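You operate a simulated robot arm through the tools that you are given. There is no shell and no other tool.

You are at the controls of a simulated robot arm. One attempt, no reset.

JOB
Plug the sink, fill it to the band, add two pumps of soap and soak the dirty board clean.
Fine: leave it in the basin and the tap off; leave the clean boards.

Only the result counts: the job must be done as asked and must still hold three seconds after the hand-in. Knocking over, shifting, dropping, spilling or breaking anything else fails it.

ROBOT AND FRAMES
A 7-joint arm with a two-finger parallel gripper, fixed in place. Base frame: the origin is at the foot of the arm, x ahead of it, y to its left, z up; the work surface is at about z = 90. Lengths are in cm, angles in degrees, forces in N, time in s.
Its first joint turns from -166.0 to 166.0 degrees. Payload 4.4 kg.
The TCP is the grasp point between the finger pads, 2.3 cm short of the fingertips. In the tool frame z runs along the fingers and y along their closing line. Largest opening 9.4 cm; finger width 3.8, thickness 1; the body of the gripper, 5.4 by 9.6 cm, starts 3.9 cm behind the TCP.
Orientation is that of the tool frame in the base frame, as [roll, pitch, yaw] about the fixed x, y, z axes, in that order (R = Rz(yaw) Ry(pitch) Rx(roll)). With the fingers straight down and closing along the base's y, the tool's x points along the base's -x, its y along +y and its z along -z.

CONTROLS
- The arm moves only by the tool servo_tool. Its argument "steps" is a list of rows, each a list of 2 entries, a list of its own where there are three numbers: the shift along the tool's x, y, z in units of 30 mm (1.0 is 30 mm), then the turn, a rotation vector about the tool's x, y, z in units of 5 degrees (1.0 is 5 degrees). In form: [[[dx, dy, dz], [ax, ay, az]], ...]. A call has 1 to 20 rows; each row shifts and turns the commanded pose from where the row before left it, along the tool's axes as they then stand. "jaw" is the closure in counts, from 0 (fully open) to 255 (shut), set as the call begins (left out, the last holds). A call with a number of a shift or a turn outside -1 to 1 is refused whole. Each row takes 0.2 s and may step no farther than 5 cm and 8.6 degrees from the row before; otherwise, or with a gripper value out of range, the whole call is refused. A pose out of reach is approached as far as the arm can. The call stops where the force on the tool passes 50 N (or 10 N more than at its start, if that is more) or the arm is blocked; 0.2 s more then pass. The fingers move at their own pace (about 7.2 cm/s each) and stop on an object; they squeeze with about 34 N. The grip force told is the motor's: it shows also when the fingers shut on nothing. Time passes only in rows, and 0.2 s behind the last, so rows that do not move let the fingers close. It gives the time, the measured TCP pose, the force on the tool (base axes), the opening and the grip force at its end, in the units of the frame above (readings bear some noise), with the torque about the TCP (base axes, N m) and any sound that the robot's microphone picked up, and new pictures: "views" is both (left out), scene, wrist or none.
- Cameras (640 x 400 px; columns grow to the right, rows downward): "scene" is fixed at [22.2, 50.03, 156.96]; the picture's right is [-0.38, -0.93, 0.00], its down [-0.55, 0.22, -0.81] and it looks along [0.75, -0.31, -0.59] (base axes); focal length 246 px, centre (320, 200). "wrist" rides on the gripper at [8.6, 1.6, -7.5] in the tool frame; the picture's right is [-0.18, 0.98, 0.00], its down [-0.58, -0.11, -0.81] and it looks along [-0.79, -0.15, 0.59] (tool axes); focal length 243 px, centre (320, 200). There is no depth. A picture from a camera that has moved, and an enlarged one, comes with that camera's place and axes in the base frame and with its lens.
- close_up(camera, box): a new picture of the part [left, top, right, bottom] of that camera's present view, enlarged. It takes no simulated time.
- job_done(): hands the job in; it is judged then, once.

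Places have to be worked out from the pictures, the camera data and where the tool is seen. Open the gripper and draw the arm clear of the work before you hand the job in, unless the task says otherwise.

The tools are called after "Emit:" as name(argument=value, ...) on one line, values as JSON. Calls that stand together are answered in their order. servo_tool: Moves the arm, as the interface text tells. Its arguments: {"type":"object","properties":{"steps":{"type":"array"},"jaw":{"type":"number"},"views":{"type":"string","enum":["both","scene","wrist","none"]}},"required":["steps"]} The other tools are called the same way: close_up (camera, box) takes an enlarged picture of a part of a camera's view; job_done () hands the job in.

At the start:

```text
t: 0.0
tool_pos: [82.41, 1.0, 140.54]
orientation: [-180.0, 0.0, 179.9]
ft_force: [0.1, 0.1, -0.4]
moment: [0.05, 0.02, 0.02]
width: 9.38
finger_force: 0.1
```

scene: 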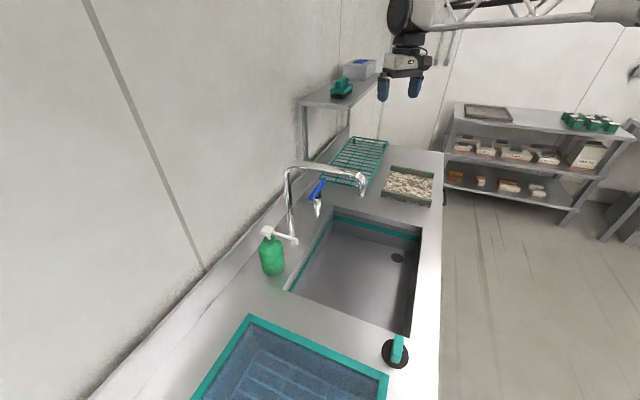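
wrist: 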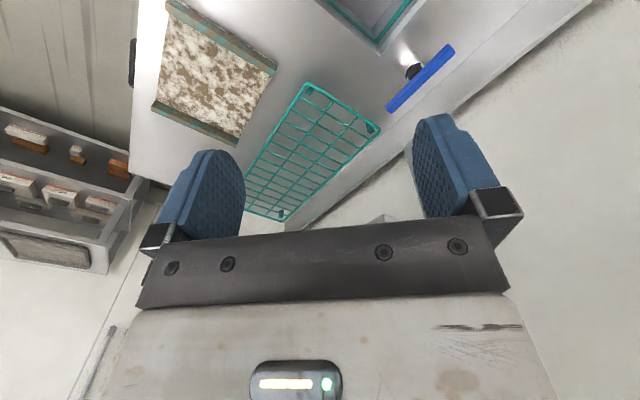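

The scene shows a sink with a tap (blue lever), a green soap pump, a stopper with a teal handle near the basin, a dirty board (speckled) at the far side, and a rack. I take enlarged pictures before moving.

Emit:
close_up(camera="scene", box=[240, 140, 460, 280])

Emit:
close_up(camera="scene", box=[180, 260, 460, 400])

Emit:
close_up(camera="scene", box=[290, 40, 640, 220])

Emit:
close_up(camera="wrist", box=[130, 0, 500, 230])

```text
2.86 times, centred on (350, 210) of scene
camera zoom: at [22.2, 50.03, 156.96], right [-0.38, -0.93, 0.0], down [-0.55, 0.22, -0.81], along [0.75, -0.31, -0.59], focal length 702 px, centre (234, 171)
```

zoom: 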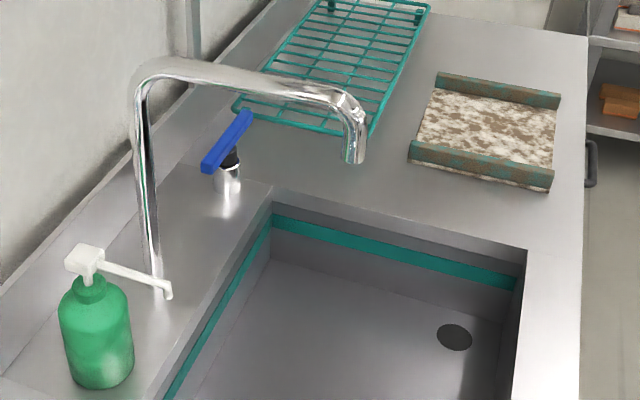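

```text
2.29 times, centred on (320, 330) of scene
camera zoom: at [22.2, 50.03, 156.96], right [-0.38, -0.93, 0.0], down [-0.55, 0.22, -0.81], along [0.75, -0.31, -0.59], focal length 562 px, centre (320, -97)
```

zoom: 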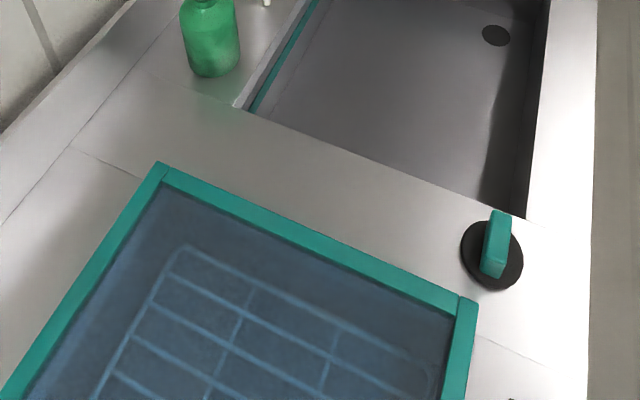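

```text
1.83 times, centred on (465, 130) of scene
camera zoom: at [22.2, 50.03, 156.96], right [-0.38, -0.93, 0.0], down [-0.55, 0.22, -0.81], along [0.75, -0.31, -0.59], focal length 449 px, centre (55, 328)
```

zoom: 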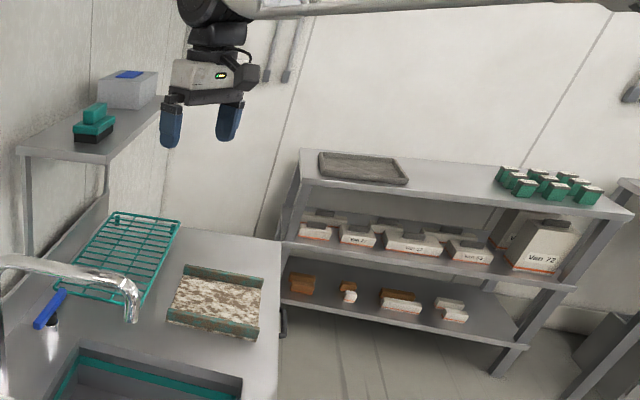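

```text
1.73 times, centred on (315, 115) of wrist
camera zoom: at [73.79, 2.59, 147.99], right [0.18, 0.98, 0.0], down [0.58, -0.11, 0.81], along [0.79, -0.15, -0.59], focal length 420 px, centre (329, 347)
```

zoom: 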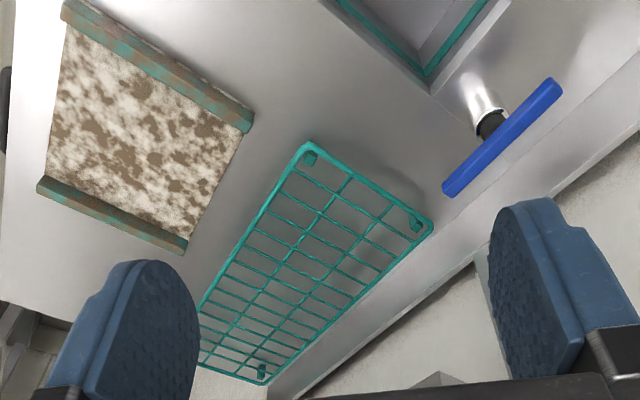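

The counter appears turned about 45° to the base: basin centre near (71, 14), drain near (75, -8, 74), stopper near (39.8, 22.5), and the dirty board's near rail near (92, -21). I move toward the stopper side, turning the tool to yaw 135 so it lines up with the counter, and look along the basin.

Emit:
servo_tool(steps=[[[0.98, 0.57, 0.38], [0, 0, 0]], [[0.98, 0.57, 0.38], [0, 0, 0]], [[0.98, 0.57, 0.38], [0, 0, 0]], [[0.98, 0.57, 0.38], [0, 0, 0]], [[0.98, 0.57, 0.38], [0, 0, 0]], [[0.98, 0.57, 0.38], [0, 0, 0]], [[0.98, 0.57, 0.38], [0, 0, 0]], [[0.98, 0.57, 0.38], [0, 0, 0]], [[0.98, 0.57, 0.38], [0, 0, 0]], [[0.98, 0.57, 0.38], [0, 0, 0]], [[0.98, 0.57, 0.38], [0, 0, 0]], [[0, 0, 0], [0, 0, 1]], [[0, 0, 0], [0, 0, 1]], [[0, 0, 0], [0, 0, 1]], [[0, 0, 0], [0, 0, 1]], [[0, 0, 0], [0, 0, 1]], [[0, 0, 0], [0, 0, 1]], [[0, 0, 0], [0, 0, 1]], [[0, 0, 0], [0, 0, 1]], [[0, 0, 0], [0, 0, 1]]])

```text
t: 4.2
tool_pos: [50.03, 19.92, 127.91]
orientation: [-179.8, 0.0, 134.9]
ft_force: [0.1, -0.4, 0.2]
moment: [0.02, 0.04, 0.01]
width: 9.39
finger_force: 0.1
camera wrist: at [45.14, 27.06, 135.45], right [0.83, 0.56, 0.0], down [0.33, -0.49, 0.81], along [0.45, -0.67, -0.59], focal length 243 px, centre (320, 200)
```

scene: 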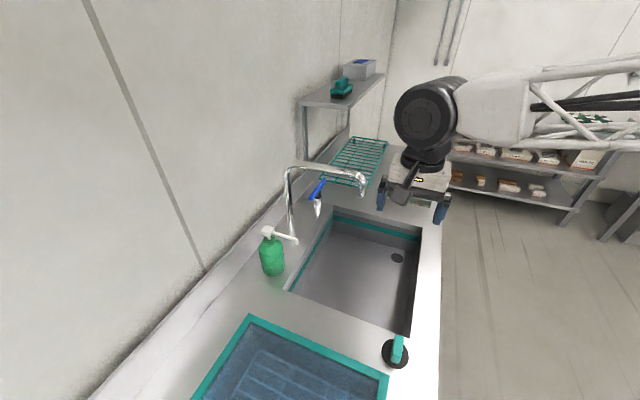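
wrist: 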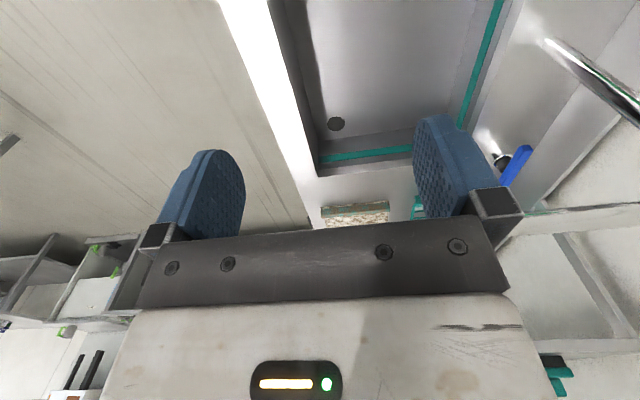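

Triangulating with the wrist view puts the drain at about (74.5, -7.7, 75). Now I move above the stopper to see its handle close up.

Emit:
servo_tool(steps=[[[0.443, -0.25, 0.948], [0, 0, 0]], [[0.443, -0.25, 0.948], [0, 0, 0]], [[0.443, -0.25, 0.948], [0, 0, 0]], [[0.443, -0.25, 0.948], [0, 0, 0]], [[0.443, -0.25, 0.948], [0, 0, 0]], [[0.443, -0.25, 0.948], [0, 0, 0]], [[0.443, -0.25, 0.948], [0, 0, 0]]])

```text
t: 5.8
tool_pos: [39.92, 22.84, 107.99]
orientation: [180.0, -0.1, 135.0]
ft_force: [-0.3, -0.2, 0.2]
moment: [0.0, -0.01, 0.01]
width: 9.42
finger_force: 0.0
camera wrist: at [34.97, 30.0, 115.51], right [0.83, 0.56, 0.0], down [0.33, -0.49, 0.81], along [0.46, -0.67, -0.59], focal length 243 px, centre (320, 200)
```

scene: 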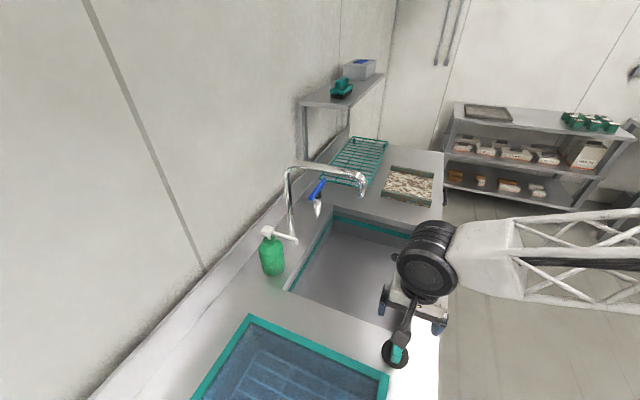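
wrist: 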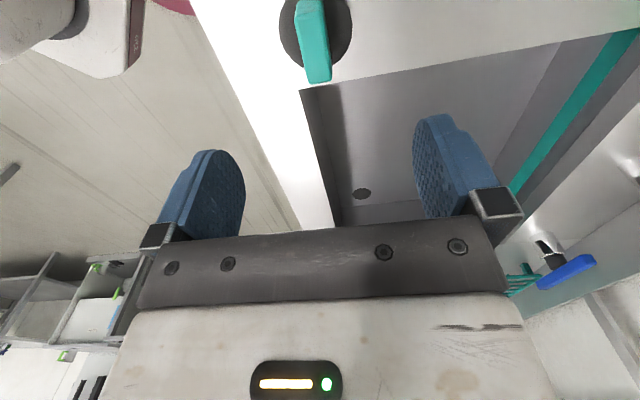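

The stopper sits at about (39.4, 23.0) just under the tool. I enlarge it to judge the handle's alignment.

Emit:
close_up(camera="wrist", box=[240, 0, 400, 100])

Emit:
close_up(camera="scene", box=[350, 310, 450, 390])

```text
4.00 times, centred on (320, 50) of wrist
camera zoom: at [34.97, 30.0, 115.51], right [0.83, 0.56, 0.0], down [0.33, -0.49, 0.81], along [0.46, -0.67, -0.59], focal length 970 px, centre (320, 800)
```

zoom: 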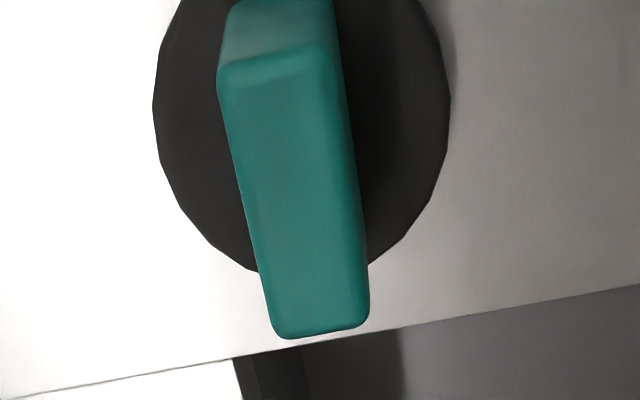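

```text
5.00 times, centred on (400, 350) of scene
camera zoom: at [22.2, 50.03, 156.96], right [-0.38, -0.93, 0.0], down [-0.55, 0.22, -0.81], along [0.75, -0.31, -0.59], focal length 1228 px, centre (-80, -550)
```

zoom: 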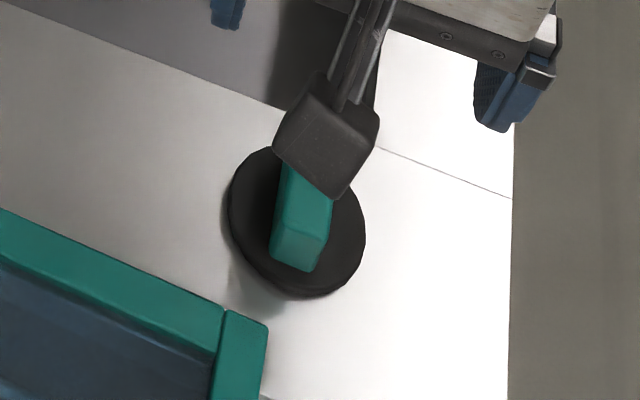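

The handle is about 4.7 cm long and 1.9 wide, top near z 96, centred at about (39.2, 23.1) and lined up with the tool. I shift over it and lower to TCP z≈94.5 with open jaws.

Emit:
servo_tool(steps=[[[0.23, -0.11, 0.6], [0, 0, 0]], [[0, 0, 0.8], [0, 0, 0]], [[0, 0, 0.8], [0, 0, 0]], [[0, 0, 0.8], [0, 0, 0]], [[0, 0, 0.8], [0, 0, 0]], [[0, 0, 0.7], [0, 0, 0]], [[0, 0, 0], [0, 0, 0]]], jaw=0)

```text
t: 7.4
tool_pos: [38.95, 22.95, 94.62]
orientation: [180.0, -0.1, 135.0]
ft_force: [0.1, -0.2, 0.0]
moment: [0.04, 0.0, 0.0]
width: 9.38
finger_force: 0.1
camera wrist: at [34.08, 30.17, 102.06], right [0.83, 0.56, 0.0], down [0.33, -0.49, 0.81], along [0.46, -0.67, -0.59], focal length 243 px, centre (320, 200)
```

scene: 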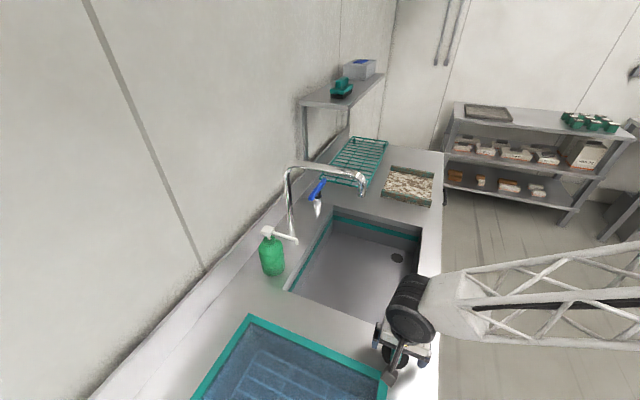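
wrist: 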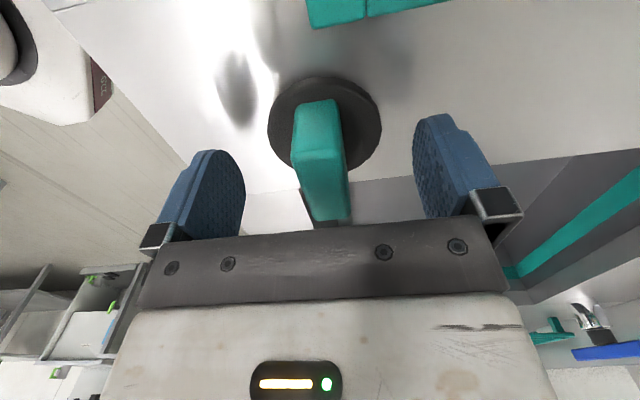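

The handle stands between the fingers with no contact force. I close on it and wait.

Emit:
servo_tool(steps=[[[0, 0, 0], [0, 0, 0]], [[0, 0, 0], [0, 0, 0]], [[0, 0, 0], [0, 0, 0]], [[0, 0, 0], [0, 0, 0]], [[0, 0, 0], [0, 0, 0]]], jaw=255, views="wrist")

```text
t: 8.6
tool_pos: [39.15, 22.89, 94.59]
orientation: [180.0, -0.1, 135.0]
ft_force: [1.9, 0.8, 2.4]
moment: [-0.05, -0.03, 0.01]
width: 2.16
finger_force: 34.1
camera wrist: at [34.07, 30.16, 102.08], right [0.83, 0.56, 0.0], down [0.33, -0.49, 0.81], along [0.46, -0.67, -0.59], focal length 243 px, centre (320, 200)
```

wrist: 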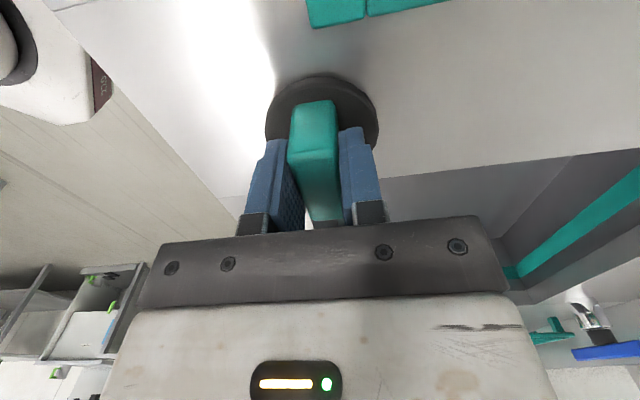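

The grip holds at 2.2 cm width with 34 N. I lift 15 cm and look at how the stopper hangs.

Emit:
servo_tool(steps=[[[0, 0, -0.5], [0, 0, 0]], [[0, 0, -0.9], [0, 0, 0]], [[0, 0, -0.9], [0, 0, 0]], [[0, 0, -0.9], [0, 0, 0]], [[0, 0, -0.9], [0, 0, 0]], [[0, 0, -0.9], [0, 0, 0]], [[0, 0, 0], [0, 0, 0]]])

```text
t: 10.2
tool_pos: [38.92, 23.09, 109.68]
orientation: [-180.0, -0.1, 135.0]
ft_force: [-0.3, -0.2, -0.1]
moment: [-0.01, 0.0, -0.03]
width: 2.13
finger_force: 34.2
camera wrist: at [34.03, 30.14, 117.19], right [0.83, 0.56, 0.0], down [0.33, -0.49, 0.81], along [0.46, -0.67, -0.59], focal length 243 px, centre (320, 200)
```

scene: 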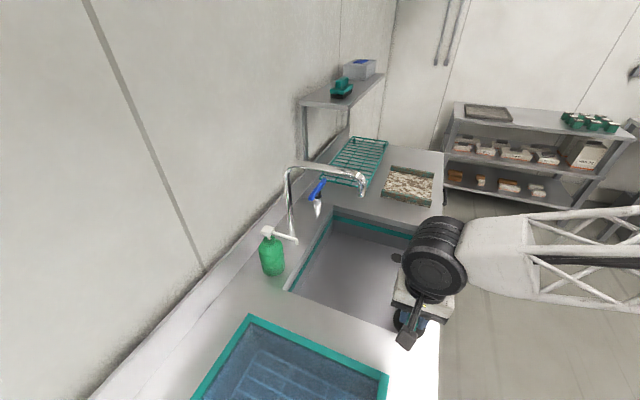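
wrist: 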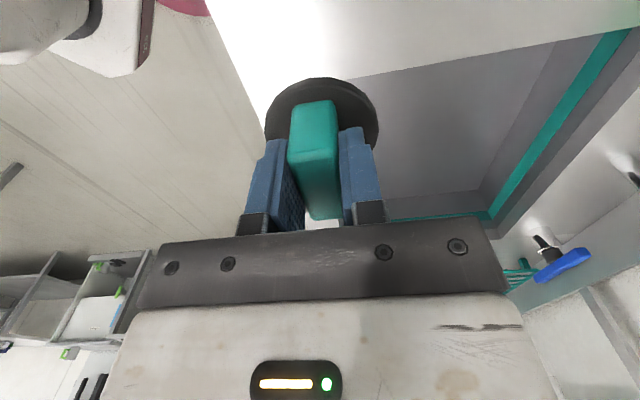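

The stopper hangs straight. I carry it along the counter over the basin (z≈110), stopping short of the drain to re-measure it.

Emit:
servo_tool(steps=[[[-0.98, 0.067, 0], [0, 0, 0]], [[-0.98, 0.067, 0], [0, 0, 0]], [[-0.98, 0.067, 0], [0, 0, 0]], [[-0.98, 0.067, 0], [0, 0, 0]], [[-0.98, 0.067, 0], [0, 0, 0]], [[-0.98, 0.067, 0], [0, 0, 0]], [[-0.98, 0.067, 0], [0, 0, 0]], [[-0.98, 0.067, 0], [0, 0, 0]], [[-0.98, 0.067, 0], [0, 0, 0]], [[-0.98, 0.067, 0], [0, 0, 0]], [[-0.98, 0.067, 0], [0, 0, 0]], [[-0.98, 0.067, 0], [0, 0, 0]], [[0, 0, 0], [0, 0, 0]]])

```text
t: 13.0
tool_pos: [65.8, -0.25, 109.47]
orientation: [180.0, 0.0, 135.0]
ft_force: [0.6, 0.0, -0.8]
moment: [-0.01, -0.02, -0.01]
width: 2.11
finger_force: 34.1
camera wrist: at [60.81, 6.87, 117.02], right [0.83, 0.56, 0.0], down [0.33, -0.49, 0.81], along [0.46, -0.67, -0.59], focal length 243 px, centre (320, 200)
```

scene: 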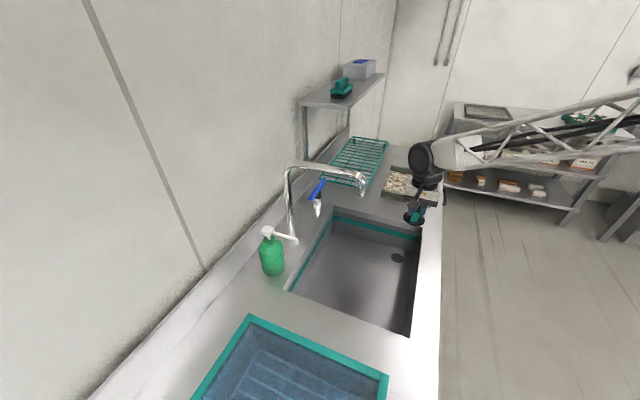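
wrist: 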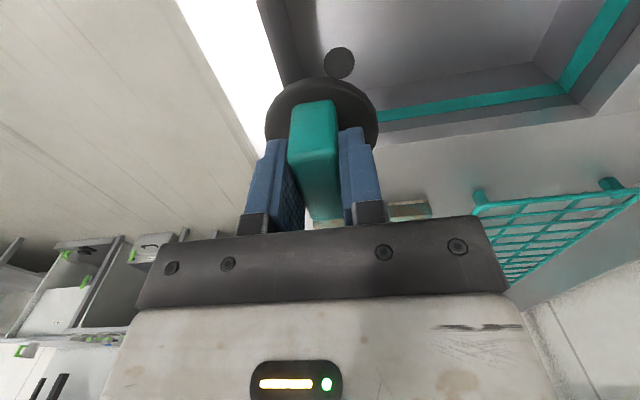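

The drain shows just above the held stopper. I enlarge it to pin its centre.

Emit:
close_up(camera="wrist", box=[240, 10, 440, 135])

Emit:
close_up(camera="scene", box=[360, 200, 460, 280])

```text
3.20 times, centred on (340, 72) of wrist
camera zoom: at [60.81, 6.87, 117.02], right [0.83, 0.56, 0.0], down [0.33, -0.49, 0.81], along [0.46, -0.67, -0.59], focal length 776 px, centre (256, 608)
```

zoom: 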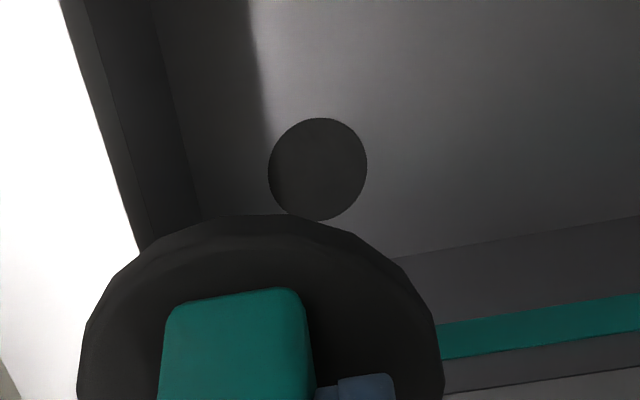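

```text
5.00 times, centred on (410, 240) of scene
camera zoom: at [22.2, 50.03, 156.96], right [-0.38, -0.93, 0.0], down [-0.55, 0.22, -0.81], along [0.75, -0.31, -0.59], focal length 1228 px, centre (-130, 0)
```

zoom: 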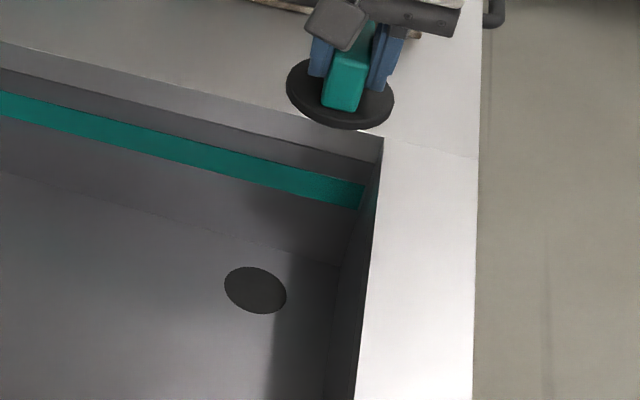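

Drain centre comes out at about (74.5, -7.2), floor near z 74.5. I move over it and lower the stopper to TCP z≈85.5, still above the floor, then check.

Emit:
servo_tool(steps=[[[-0.92, 0.103, 0], [0, 0, 0]], [[-0.92, 0.103, 0], [0, 0, 0]], [[-0.92, 0.103, 0], [0, 0, 0]], [[-0.92, 0.103, 0], [0, 0, 0]], [[0, 0, 0], [0, 0, 0]], [[0, 0, 1], [0, 0, 0]], [[0, 0, 1], [0, 0, 0]], [[0, 0, 1], [0, 0, 0]], [[0, 0, 1], [0, 0, 0]], [[0, 0, 1], [0, 0, 0]], [[0, 0, 1], [0, 0, 0]], [[0, 0, 1], [0, 0, 0]], [[0, 0, 1], [0, 0, 0]], [[0, 0, 0], [0, 0, 0]]])

```text
t: 16.0
tool_pos: [74.41, -7.26, 85.49]
orientation: [179.9, 0.1, 135.0]
ft_force: [-0.3, 1.1, -1.8]
moment: [-0.01, 0.0, 0.02]
width: 2.13
finger_force: 33.9
camera wrist: at [69.55, -0.02, 92.94], right [0.83, 0.56, 0.0], down [0.33, -0.49, 0.81], along [0.46, -0.67, -0.59], focal length 243 px, centre (320, 200)
```

scene: 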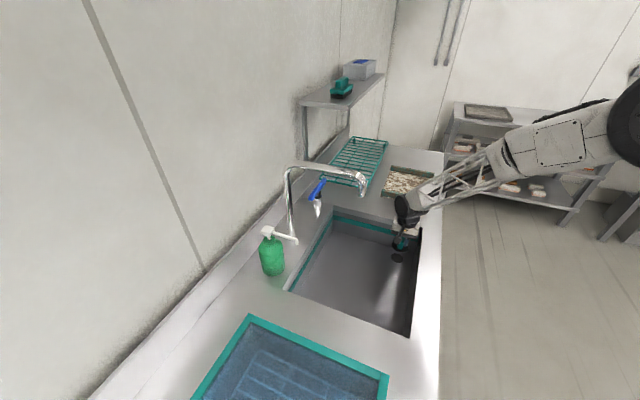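
wrist: 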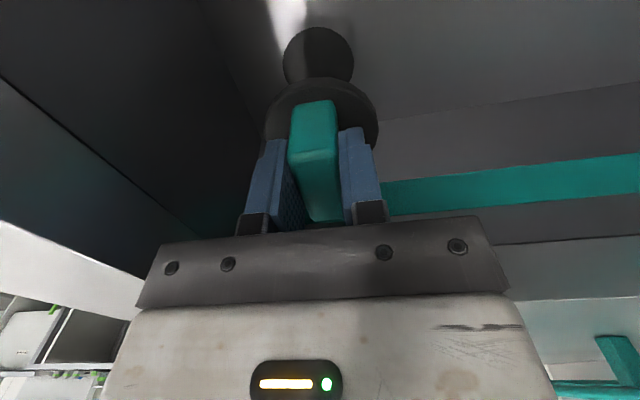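

The drain is visible right behind the stopper; I enlarge to check the last alignment.

Emit:
close_up(camera="wrist", box=[240, 10, 400, 110])

Emit:
close_up(camera="scene", box=[370, 215, 430, 275])

```text
4.00 times, centred on (320, 60) of wrist
camera zoom: at [69.55, -0.02, 92.94], right [0.83, 0.56, 0.0], down [0.33, -0.49, 0.81], along [0.46, -0.67, -0.59], focal length 970 px, centre (320, 760)
```

zoom: 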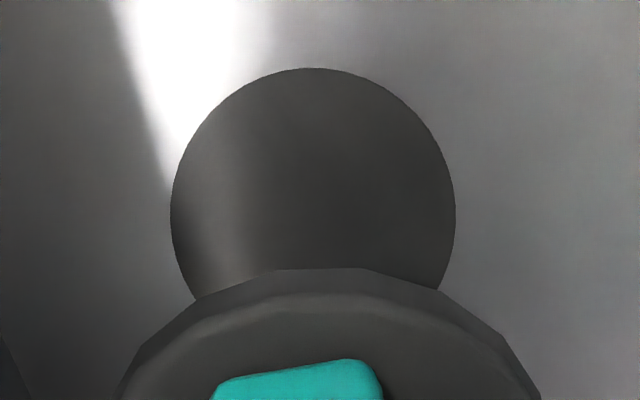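

```text
6.67 times, centred on (400, 245) of scene
camera zoom: at [22.2, 50.03, 156.96], right [-0.38, -0.93, 0.0], down [-0.55, 0.22, -0.81], along [0.75, -0.31, -0.59], focal length 1638 px, centre (-213, -100)
```

zoom: 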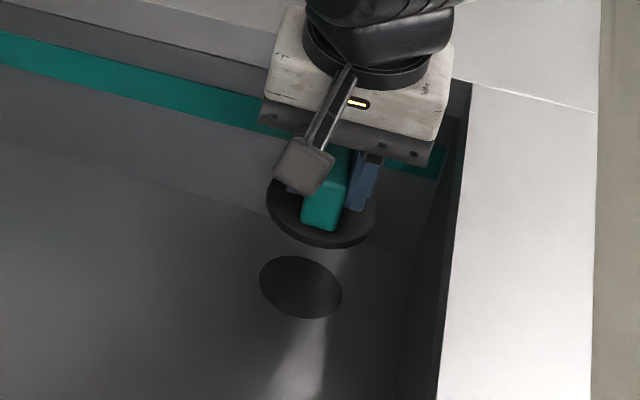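

The near wrist view suggests the drain lies about 0.4 cm nearer the camera side. I shift by that and lower to TCP z≈80.8, just above the floor, to look again.

Emit:
servo_tool(steps=[[[0.13, 0.01, 0], [0, 0, 0]], [[0, 0, 0.5], [0, 0, 0]], [[0, 0, 0.5], [0, 0, 0]], [[0, 0, 0.3], [0, 0, 0]], [[0, 0, 0.27], [0, 0, 0]], [[0, 0, 0], [0, 0, 0]]])

Emit:
close_up(camera="wrist", box=[240, 10, 400, 110])

Emit:
close_up(camera="scene", box=[370, 215, 430, 275])

```text
t: 17.4
tool_pos: [74.1, -6.78, 80.92]
orientation: [-179.9, 0.0, 135.0]
ft_force: [-0.6, 0.2, 0.1]
moment: [0.06, 0.02, 0.0]
width: 2.14
finger_force: 34.2
camera wrist: at [69.26, 0.36, 88.33], right [0.83, 0.56, 0.0], down [0.33, -0.49, 0.81], along [0.46, -0.67, -0.59], focal length 243 px, centre (320, 200)
```

scene: 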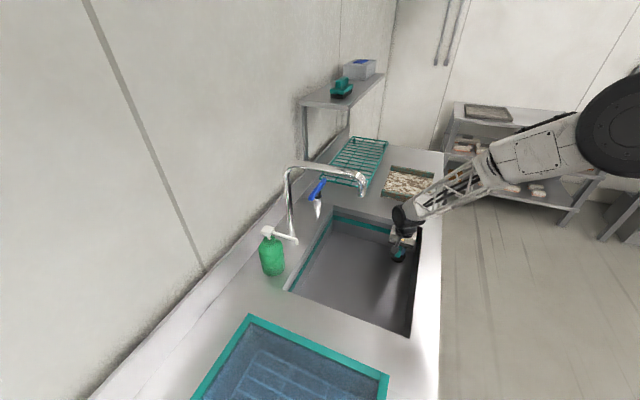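
wrist: 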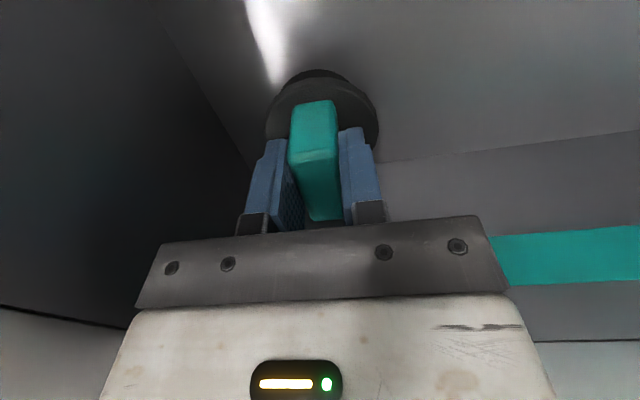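

```text
4.00 times, centred on (320, 60) of wrist
camera zoom: at [69.26, 0.36, 88.33], right [0.83, 0.56, 0.0], down [0.33, -0.49, 0.81], along [0.46, -0.67, -0.59], focal length 970 px, centre (320, 760)
```

zoom: 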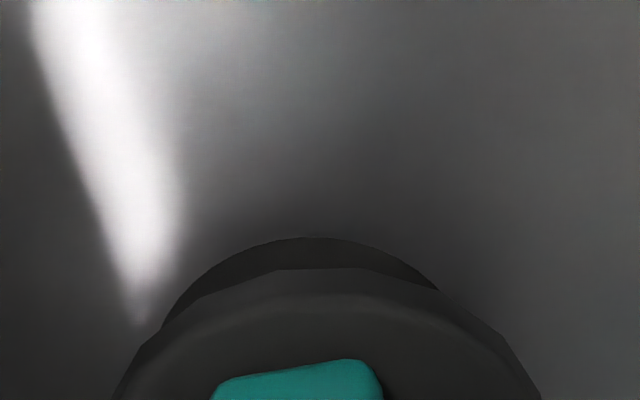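

```text
6.67 times, centred on (400, 245) of scene
camera zoom: at [22.2, 50.03, 156.96], right [-0.38, -0.93, 0.0], down [-0.55, 0.22, -0.81], along [0.75, -0.31, -0.59], focal length 1638 px, centre (-213, -100)
```

zoom: 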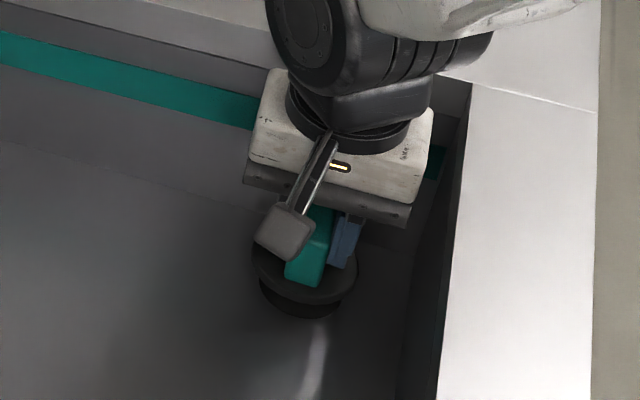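

The stopper is centred over the drain within about 2 mm. I lower in small steps until it touches.

Emit:
servo_tool(steps=[[[0, 0, 0.15], [0, 0, 0]], [[0, 0, 0.15], [0, 0, 0]], [[0, 0, 0.1], [0, 0, 0]], [[0, 0, 0], [0, 0, 0]]], views="none")

```text
t: 18.4
tool_pos: [74.07, -6.9, 79.66]
orientation: [180.0, 0.0, 135.0]
ft_force: [0.0, 1.2, -0.9]
moment: [0.01, 0.03, 0.0]
width: 2.15
finger_force: 33.9
```

No contact yet at 79.66; I keep lowering in small steps.

Emit:
servo_tool(steps=[[[0, 0, 0.07], [0, 0, 0]], [[0, 0, 0.07], [0, 0, 0]], [[0, 0, 0.07], [0, 0, 0]], [[0, 0, 0], [0, 0, 0]]], views="wrist")

```text
t: 19.4
tool_pos: [74.16, -6.89, 79.24]
orientation: [179.9, 0.2, 135.1]
ft_force: [-19.3, 3.7, 40.5]
moment: [0.16, 0.72, -0.06]
width: 2.14
finger_force: 34.1
camera wrist: at [69.22, 0.32, 86.64], right [0.83, 0.56, 0.0], down [0.33, -0.49, 0.81], along [0.46, -0.67, -0.59], focal length 243 px, centre (320, 200)
```

wrist: 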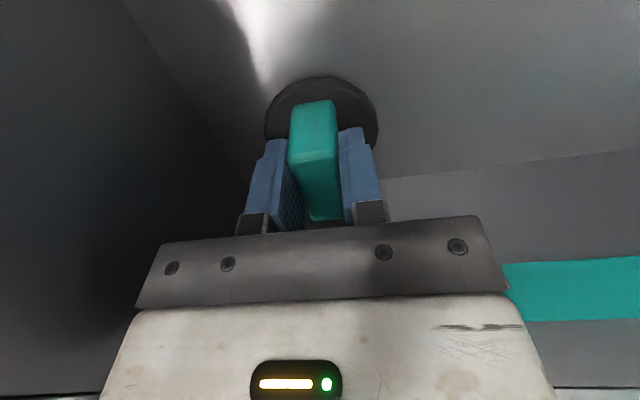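

Contact at TCP z≈79.2 (floor ≈74.6) with 40 N. I ease up slightly and open the jaws partly so the stopper settles.

Emit:
servo_tool(steps=[[[0, 0, -0.05], [0, 0, 0]], [[0, 0, 0], [0, 0, 0]]], views="none")

Emit:
servo_tool(steps=[[[0, 0, 0], [0, 0, 0]], [[0, 0, 0], [0, 0, 0]], [[0, 0, 0], [0, 0, 0]]], jaw=130)

Emit:
close_up(camera="wrist", box=[240, 40, 400, 140])

Emit:
close_up(camera="scene", box=[370, 215, 430, 275])

```text
t: 20.0
tool_pos: [74.1, -6.92, 79.17]
orientation: [180.0, 0.0, 134.9]
ft_force: [5.5, 1.0, 17.7]
moment: [-0.07, -0.37, 0.02]
width: 2.15
finger_force: 33.7
```

```text
t: 20.8
tool_pos: [74.02, -6.71, 79.19]
orientation: [-179.9, 0.0, 134.9]
ft_force: [-0.8, 0.5, 0.0]
moment: [-0.02, 0.0, -0.02]
width: 4.62
finger_force: 0.0
camera wrist: at [69.18, 0.31, 86.62], right [0.83, 0.56, 0.0], down [0.33, -0.49, 0.81], along [0.46, -0.67, -0.59], focal length 243 px, centre (320, 200)
```

scene: 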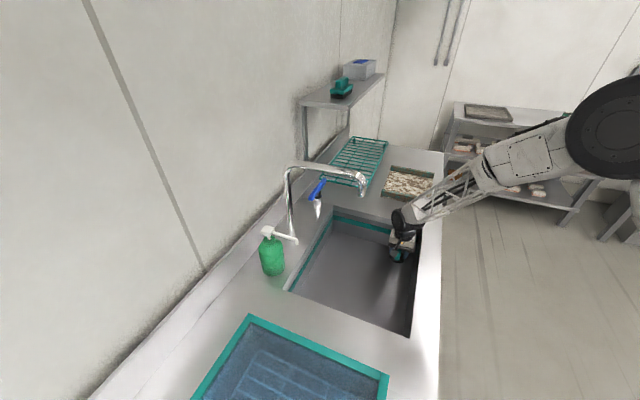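
wrist: 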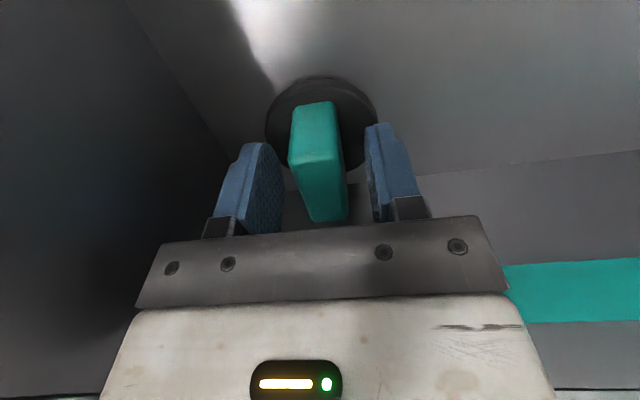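

```text
4.00 times, centred on (320, 90) of wrist
camera zoom: at [69.18, 0.31, 86.62], right [0.83, 0.56, 0.0], down [0.33, -0.49, 0.81], along [0.46, -0.67, -0.59], focal length 970 px, centre (320, 640)
```

zoom: 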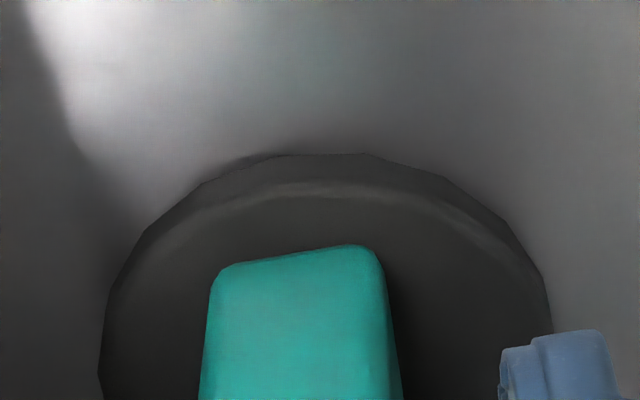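

```text
6.67 times, centred on (400, 245) of scene
camera zoom: at [22.2, 50.03, 156.96], right [-0.38, -0.93, 0.0], down [-0.55, 0.22, -0.81], along [0.75, -0.31, -0.59], focal length 1638 px, centre (-213, -100)
```

zoom: 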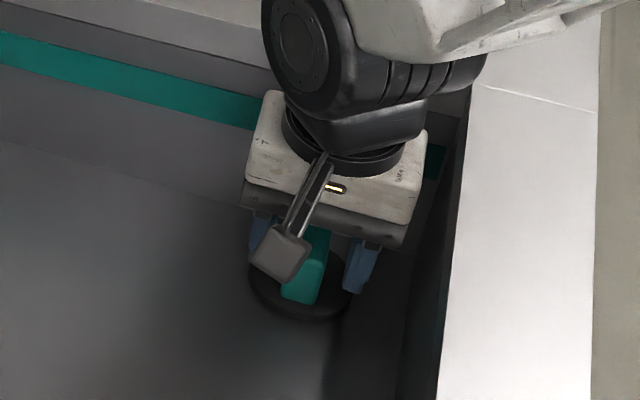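

The stopper rests on the drain and the handle is free. I raise the hand straight up and look at it.

Emit:
servo_tool(steps=[[[0, 0, -0.5], [0, 0, 0]], [[0, 0, -1], [0, 0, 0]], [[0, 0, -1], [0, 0, 0]], [[0, 0, -1], [0, 0, 0]], [[0, 0, -1], [0, 0, 0]], [[0, 0, -1], [0, 0, 0]], [[0.8, 0, -1], [0, 0, 0]], [[0.8, 0, -1], [0, 0, 0]], [[0.8, 0, -1], [0, 0, 0]], [[0, 0, 0], [0, 0, 0]]])

Emit:
close_up(camera="wrist", box=[220, 0, 440, 130])

Emit:
close_up(camera="scene", box=[360, 200, 460, 280])

```text
t: 23.0
tool_pos: [69.1, -1.68, 104.73]
orientation: [-179.9, 0.0, 135.0]
ft_force: [-0.5, -0.1, -0.1]
moment: [-0.03, -0.02, 0.03]
width: 4.62
finger_force: 0.1
camera wrist: at [64.27, 5.43, 112.19], right [0.83, 0.56, 0.0], down [0.33, -0.49, 0.81], along [0.46, -0.67, -0.59], focal length 243 px, centre (320, 200)
```

scene: 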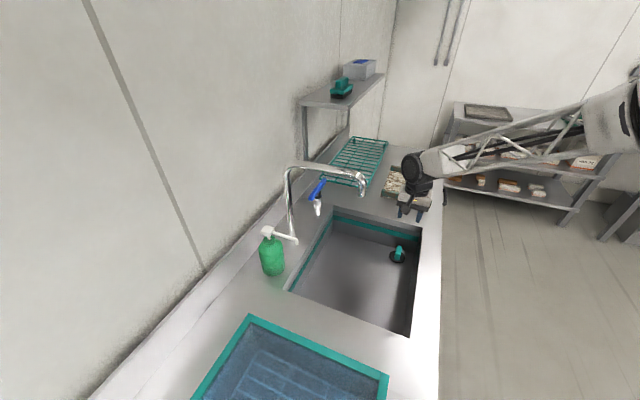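
wrist: 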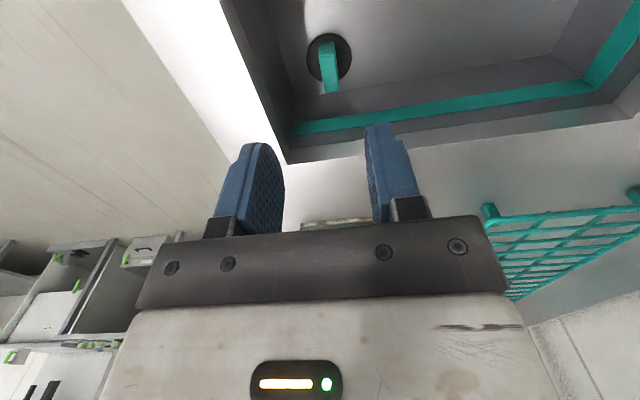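

```text
2.91 times, centred on (330, 65) of wrist
camera zoom: at [64.27, 5.43, 112.19], right [0.83, 0.56, 0.0], down [0.33, -0.49, 0.81], along [0.46, -0.67, -0.59], focal length 706 px, centre (291, 593)
```

zoom: 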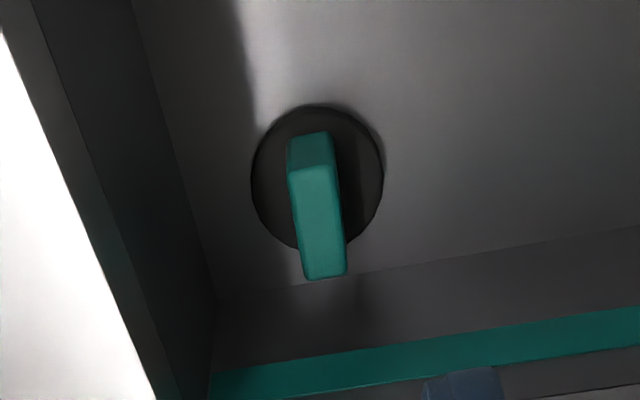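

```text
5.00 times, centred on (410, 240) of scene
camera zoom: at [22.2, 50.03, 156.96], right [-0.38, -0.93, 0.0], down [-0.55, 0.22, -0.81], along [0.75, -0.31, -0.59], focal length 1228 px, centre (-130, 0)
```

zoom: 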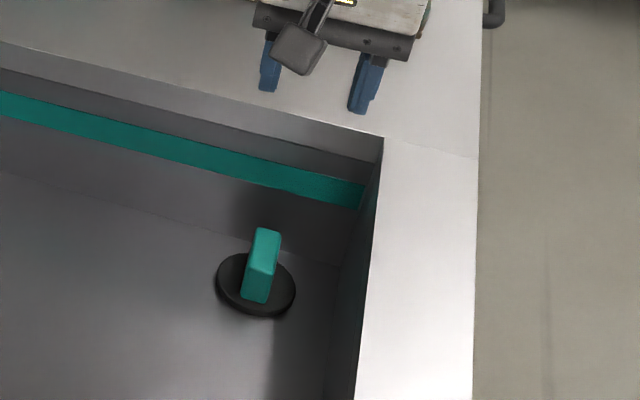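

The stopper sits squarely on the drain. Next I inspect the tap lever: I rise and turn the tool 90° so the wrist camera looks toward the tap side.

Emit:
servo_tool(steps=[[[0, 0, -0.4], [0, 0, -1]], [[0, 0, -0.4], [0, 0, -1]], [[0, 0, -0.4], [0, 0, -1]], [[0, 0, -0.4], [0, 0, -1]], [[0, 0, -0.4], [0, 0, -1]], [[0, 0, -0.4], [0, 0, -1]], [[0, 0, -0.4], [0, 0, -1]], [[0, 0, -0.4], [0, 0, -1]], [[0, 0, -0.4], [0, 0, -1]], [[0, 0, -0.4], [0, 0, -1]], [[0, 0, -0.4], [0, 0, -1]], [[0, 0, -0.4], [0, 0, -1]], [[0, 0, -0.4], [0, 0, -1]], [[0, 0, -0.4], [0, 0, -1]], [[0, 0, -0.4], [0, 0, -1]], [[0, 0, -0.4], [0, 0, -1]], [[0, 0, -0.4], [0, 0, -1]], [[0, 0, -0.4], [0, 0, -1]], [[0, 0, 0], [0, 0, 0]]])

```text
t: 27.0
tool_pos: [68.98, -1.72, 126.21]
orientation: [-180.0, 0.0, -134.9]
ft_force: [0.2, -0.4, -0.6]
moment: [-0.05, -0.01, -0.03]
width: 4.62
finger_force: 0.0
camera wrist: at [61.85, -6.81, 133.72], right [-0.57, 0.82, 0.0], down [0.49, 0.33, 0.81], along [0.66, 0.46, -0.59], focal length 243 px, centre (320, 200)
```

scene: 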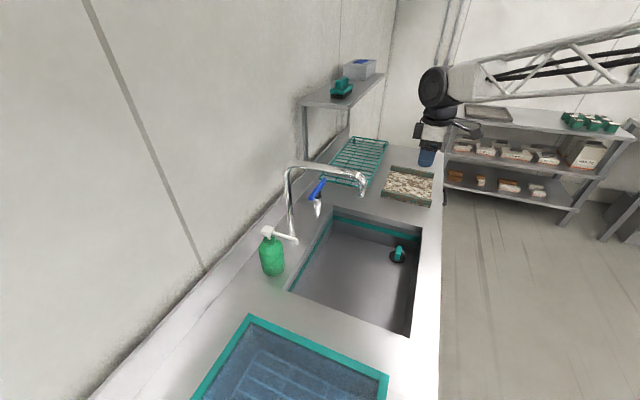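
wrist: 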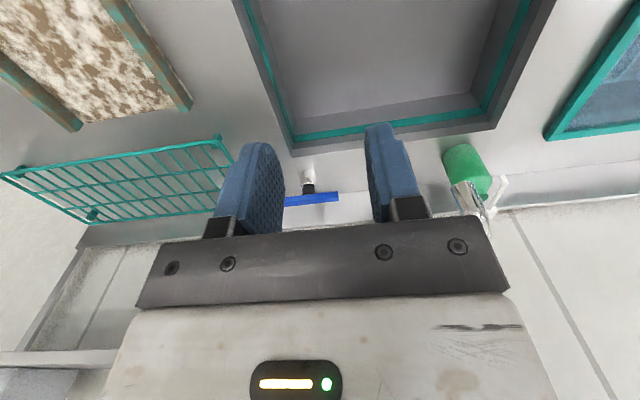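

Emit:
close_up(camera="wrist", box=[270, 140, 380, 220])

Emit:
close_up(camera="scene", box=[270, 150, 380, 230])

Emit:
close_up(camera="wrist", box=[0, 0, 260, 160])

Emit:
close_up(camera="wrist", box=[400, 0, 640, 240])

```text
5.00 times, centred on (325, 180) of wrist
camera zoom: at [61.85, -6.81, 133.72], right [-0.57, 0.82, 0.0], down [0.49, 0.33, 0.81], along [0.66, 0.46, -0.59], focal length 1213 px, centre (295, 300)
```

zoom: 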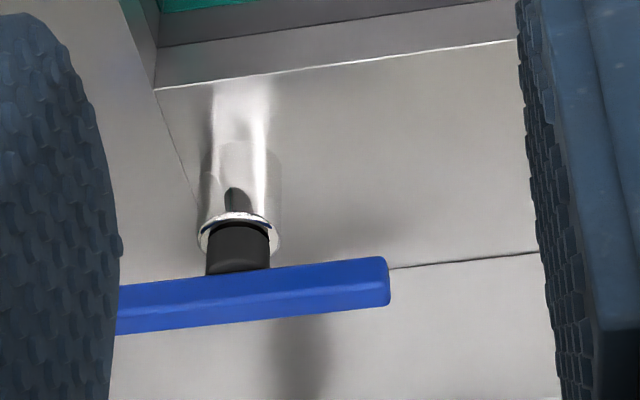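

```text
5.00 times, centred on (325, 190) of scene
camera zoom: at [22.2, 50.03, 156.96], right [-0.38, -0.93, 0.0], down [-0.55, 0.22, -0.81], along [0.75, -0.31, -0.59], focal length 1228 px, centre (295, 250)
```

zoom: 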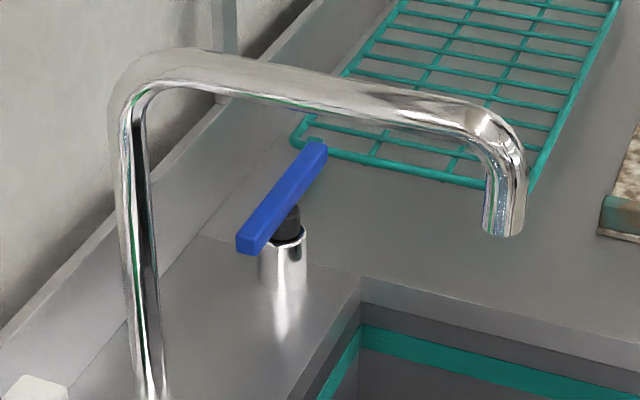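

```text
2.46 times, centred on (130, 80) of wrist
camera zoom: at [61.85, -6.81, 133.72], right [-0.57, 0.82, 0.0], down [0.49, 0.33, 0.81], along [0.66, 0.46, -0.59], focal length 597 px, centre (788, 495)
```

zoom: 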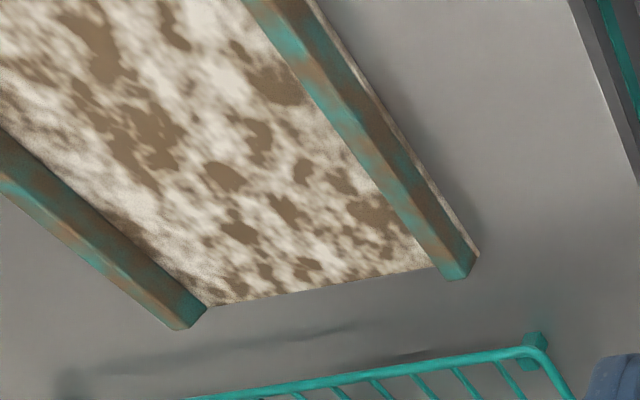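

```text
1.67 times, centred on (520, 120) of wrist
camera zoom: at [61.85, -6.81, 133.72], right [-0.57, 0.82, 0.0], down [0.49, 0.33, 0.81], along [0.66, 0.46, -0.59], focal length 404 px, centre (-13, 333)
```

zoom: 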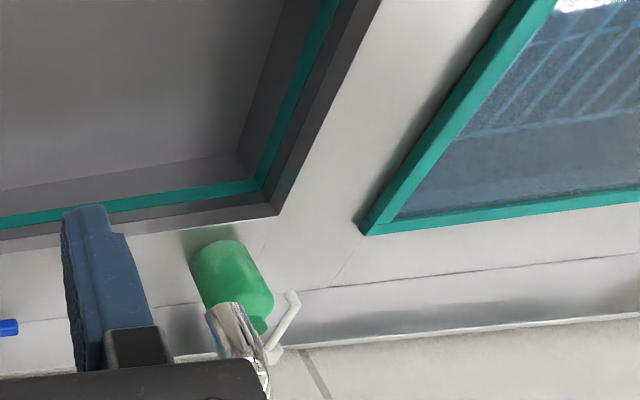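

The lever is a blue T-bar along the counter direction on a vertical stalk at about (102, 17.4, 98), its ends roughly 7 cm either side, near my reach limit, with the spout on the near side. I close the jaws, move beside the far end of the lever, and tilt the tool 40° outward for reach.

Emit:
servo_tool(steps=[[[-0.83, -0.87, 0.62], [0, 0, 0]], [[-0.83, -0.87, 0.62], [0, 0, 0]], [[-0.83, -0.87, 0.62], [0, 0, 0]], [[-0.83, -0.87, 0.62], [0, 0, 0]], [[-0.83, -0.87, 0.62], [0, 0, 0]], [[-0.83, -0.87, 0.62], [0, 0, 0]], [[0, 0, 0], [0, -1, 0]], [[0, 0, 0], [0, -1, 0]], [[0, 0, 0], [0, -1, 0]], [[0, 0, 0], [0, -1, 0]], [[0, 0, 0], [0, -1, 0]], [[0, 0, 0], [0, -1, 0]], [[0, 0, 0], [0, -1, 0]], [[0, 0, 0], [0, -1, 0]], [[0, 0, 0], [0, 0, 0]]], jaw=255)

```text
t: 30.2
tool_pos: [90.44, -2.31, 115.23]
orientation: [179.9, 40.0, -135.0]
ft_force: [0.1, 0.4, -0.3]
moment: [0.0, 0.01, 0.02]
width: 0.0
finger_force: 34.4
camera wrist: at [81.48, -9.32, 115.29], right [-0.59, 0.8, 0.12], down [0.02, -0.13, 0.99], along [0.8, 0.59, 0.06], focal length 243 px, centre (320, 200)
```

scene: 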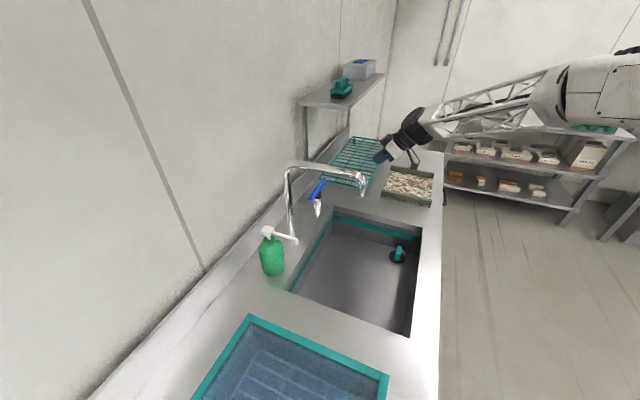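
wrist: 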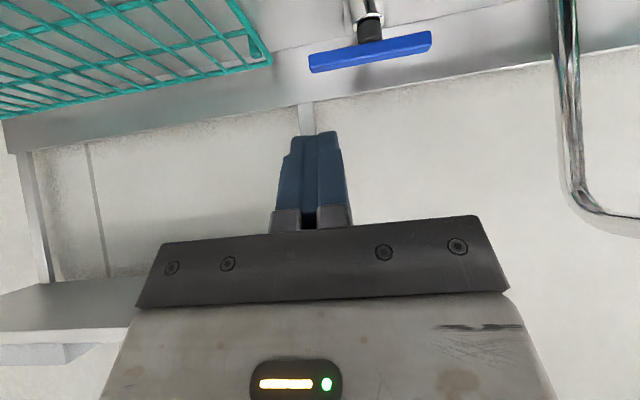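

Triangulation refines the lever: ends at (97.8, 22.8) and (108.3, 12.0), pivot (103, 17.4), bar centre z≈98.9. I advance along the finger direction to just in front of the far end, still short of touching.

Emit:
servo_tool(steps=[[[-0.063, -0.02, 0.93], [0, 0, 0]], [[-0.063, -0.02, 0.93], [0, 0, 0]], [[-0.063, -0.02, 0.93], [0, 0, 0]], [[-0.063, -0.02, 0.93], [0, 0, 0]], [[-0.063, -0.02, 0.93], [0, 0, 0]], [[-0.063, -0.02, 0.93], [0, 0, 0]], [[-0.063, -0.02, 0.93], [0, 0, 0]], [[-0.063, -0.02, 0.93], [0, 0, 0]], [[0, 0, 0], [0, 0, 0]]])

Emit:
close_up(camera="scene", box=[270, 130, 430, 230])

```text
t: 32.2
tool_pos: [102.07, 8.48, 99.17]
orientation: [-180.0, 40.0, -135.0]
ft_force: [1.0, -0.1, -0.1]
moment: [-0.01, 0.0, 0.0]
width: 0.0
finger_force: 34.4
camera wrist: at [92.92, 1.41, 99.2], right [-0.6, 0.79, 0.12], down [0.03, -0.13, 0.99], along [0.8, 0.59, 0.06], focal length 243 px, centre (320, 200)
```

scene: 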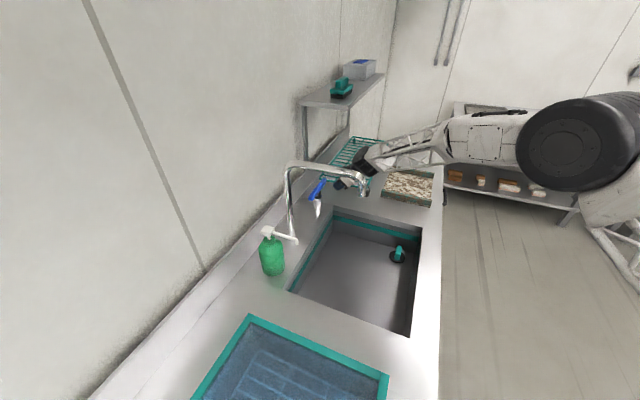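
wrist: 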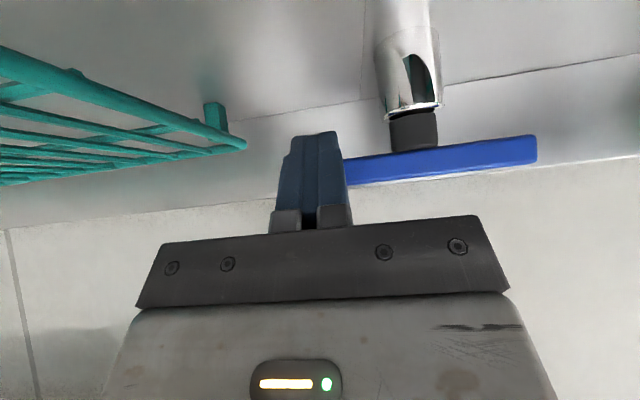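

```text
4.00 times, centred on (350, 180) of scene
camera zoom: at [22.2, 50.03, 156.96], right [-0.38, -0.93, 0.0], down [-0.55, 0.22, -0.81], along [0.75, -0.31, -0.59], focal length 983 px, centre (200, 280)
```

zoom: 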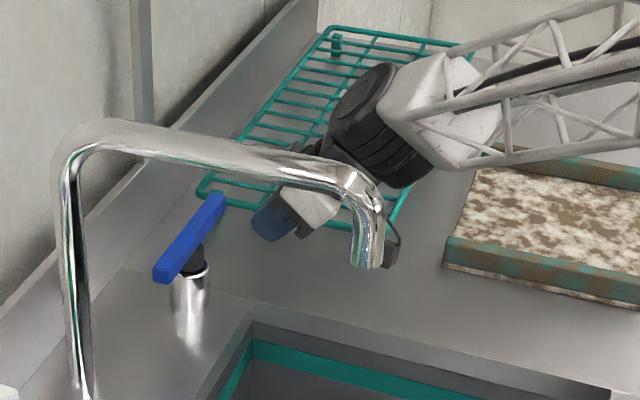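

I enlarge the wrist view of the lever mechanism to see how it is hinged before pushing.

Emit:
close_up(camera="wrist", box=[270, 0, 550, 230])

```text
1.74 times, centred on (410, 115) of wrist
camera zoom: at [92.92, 1.41, 99.2], right [-0.6, 0.79, 0.12], down [0.03, -0.13, 0.99], along [0.8, 0.59, 0.06], focal length 422 px, centre (164, 348)
```

zoom: 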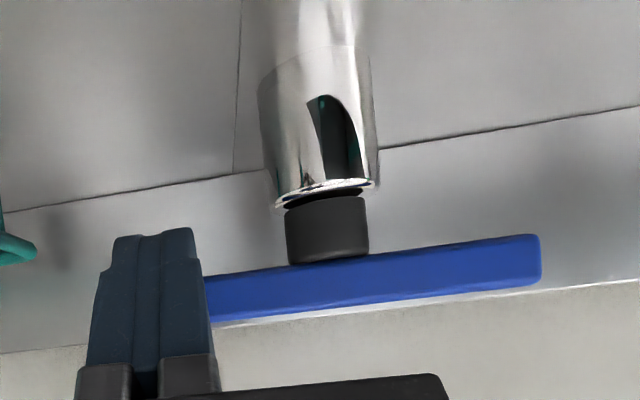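

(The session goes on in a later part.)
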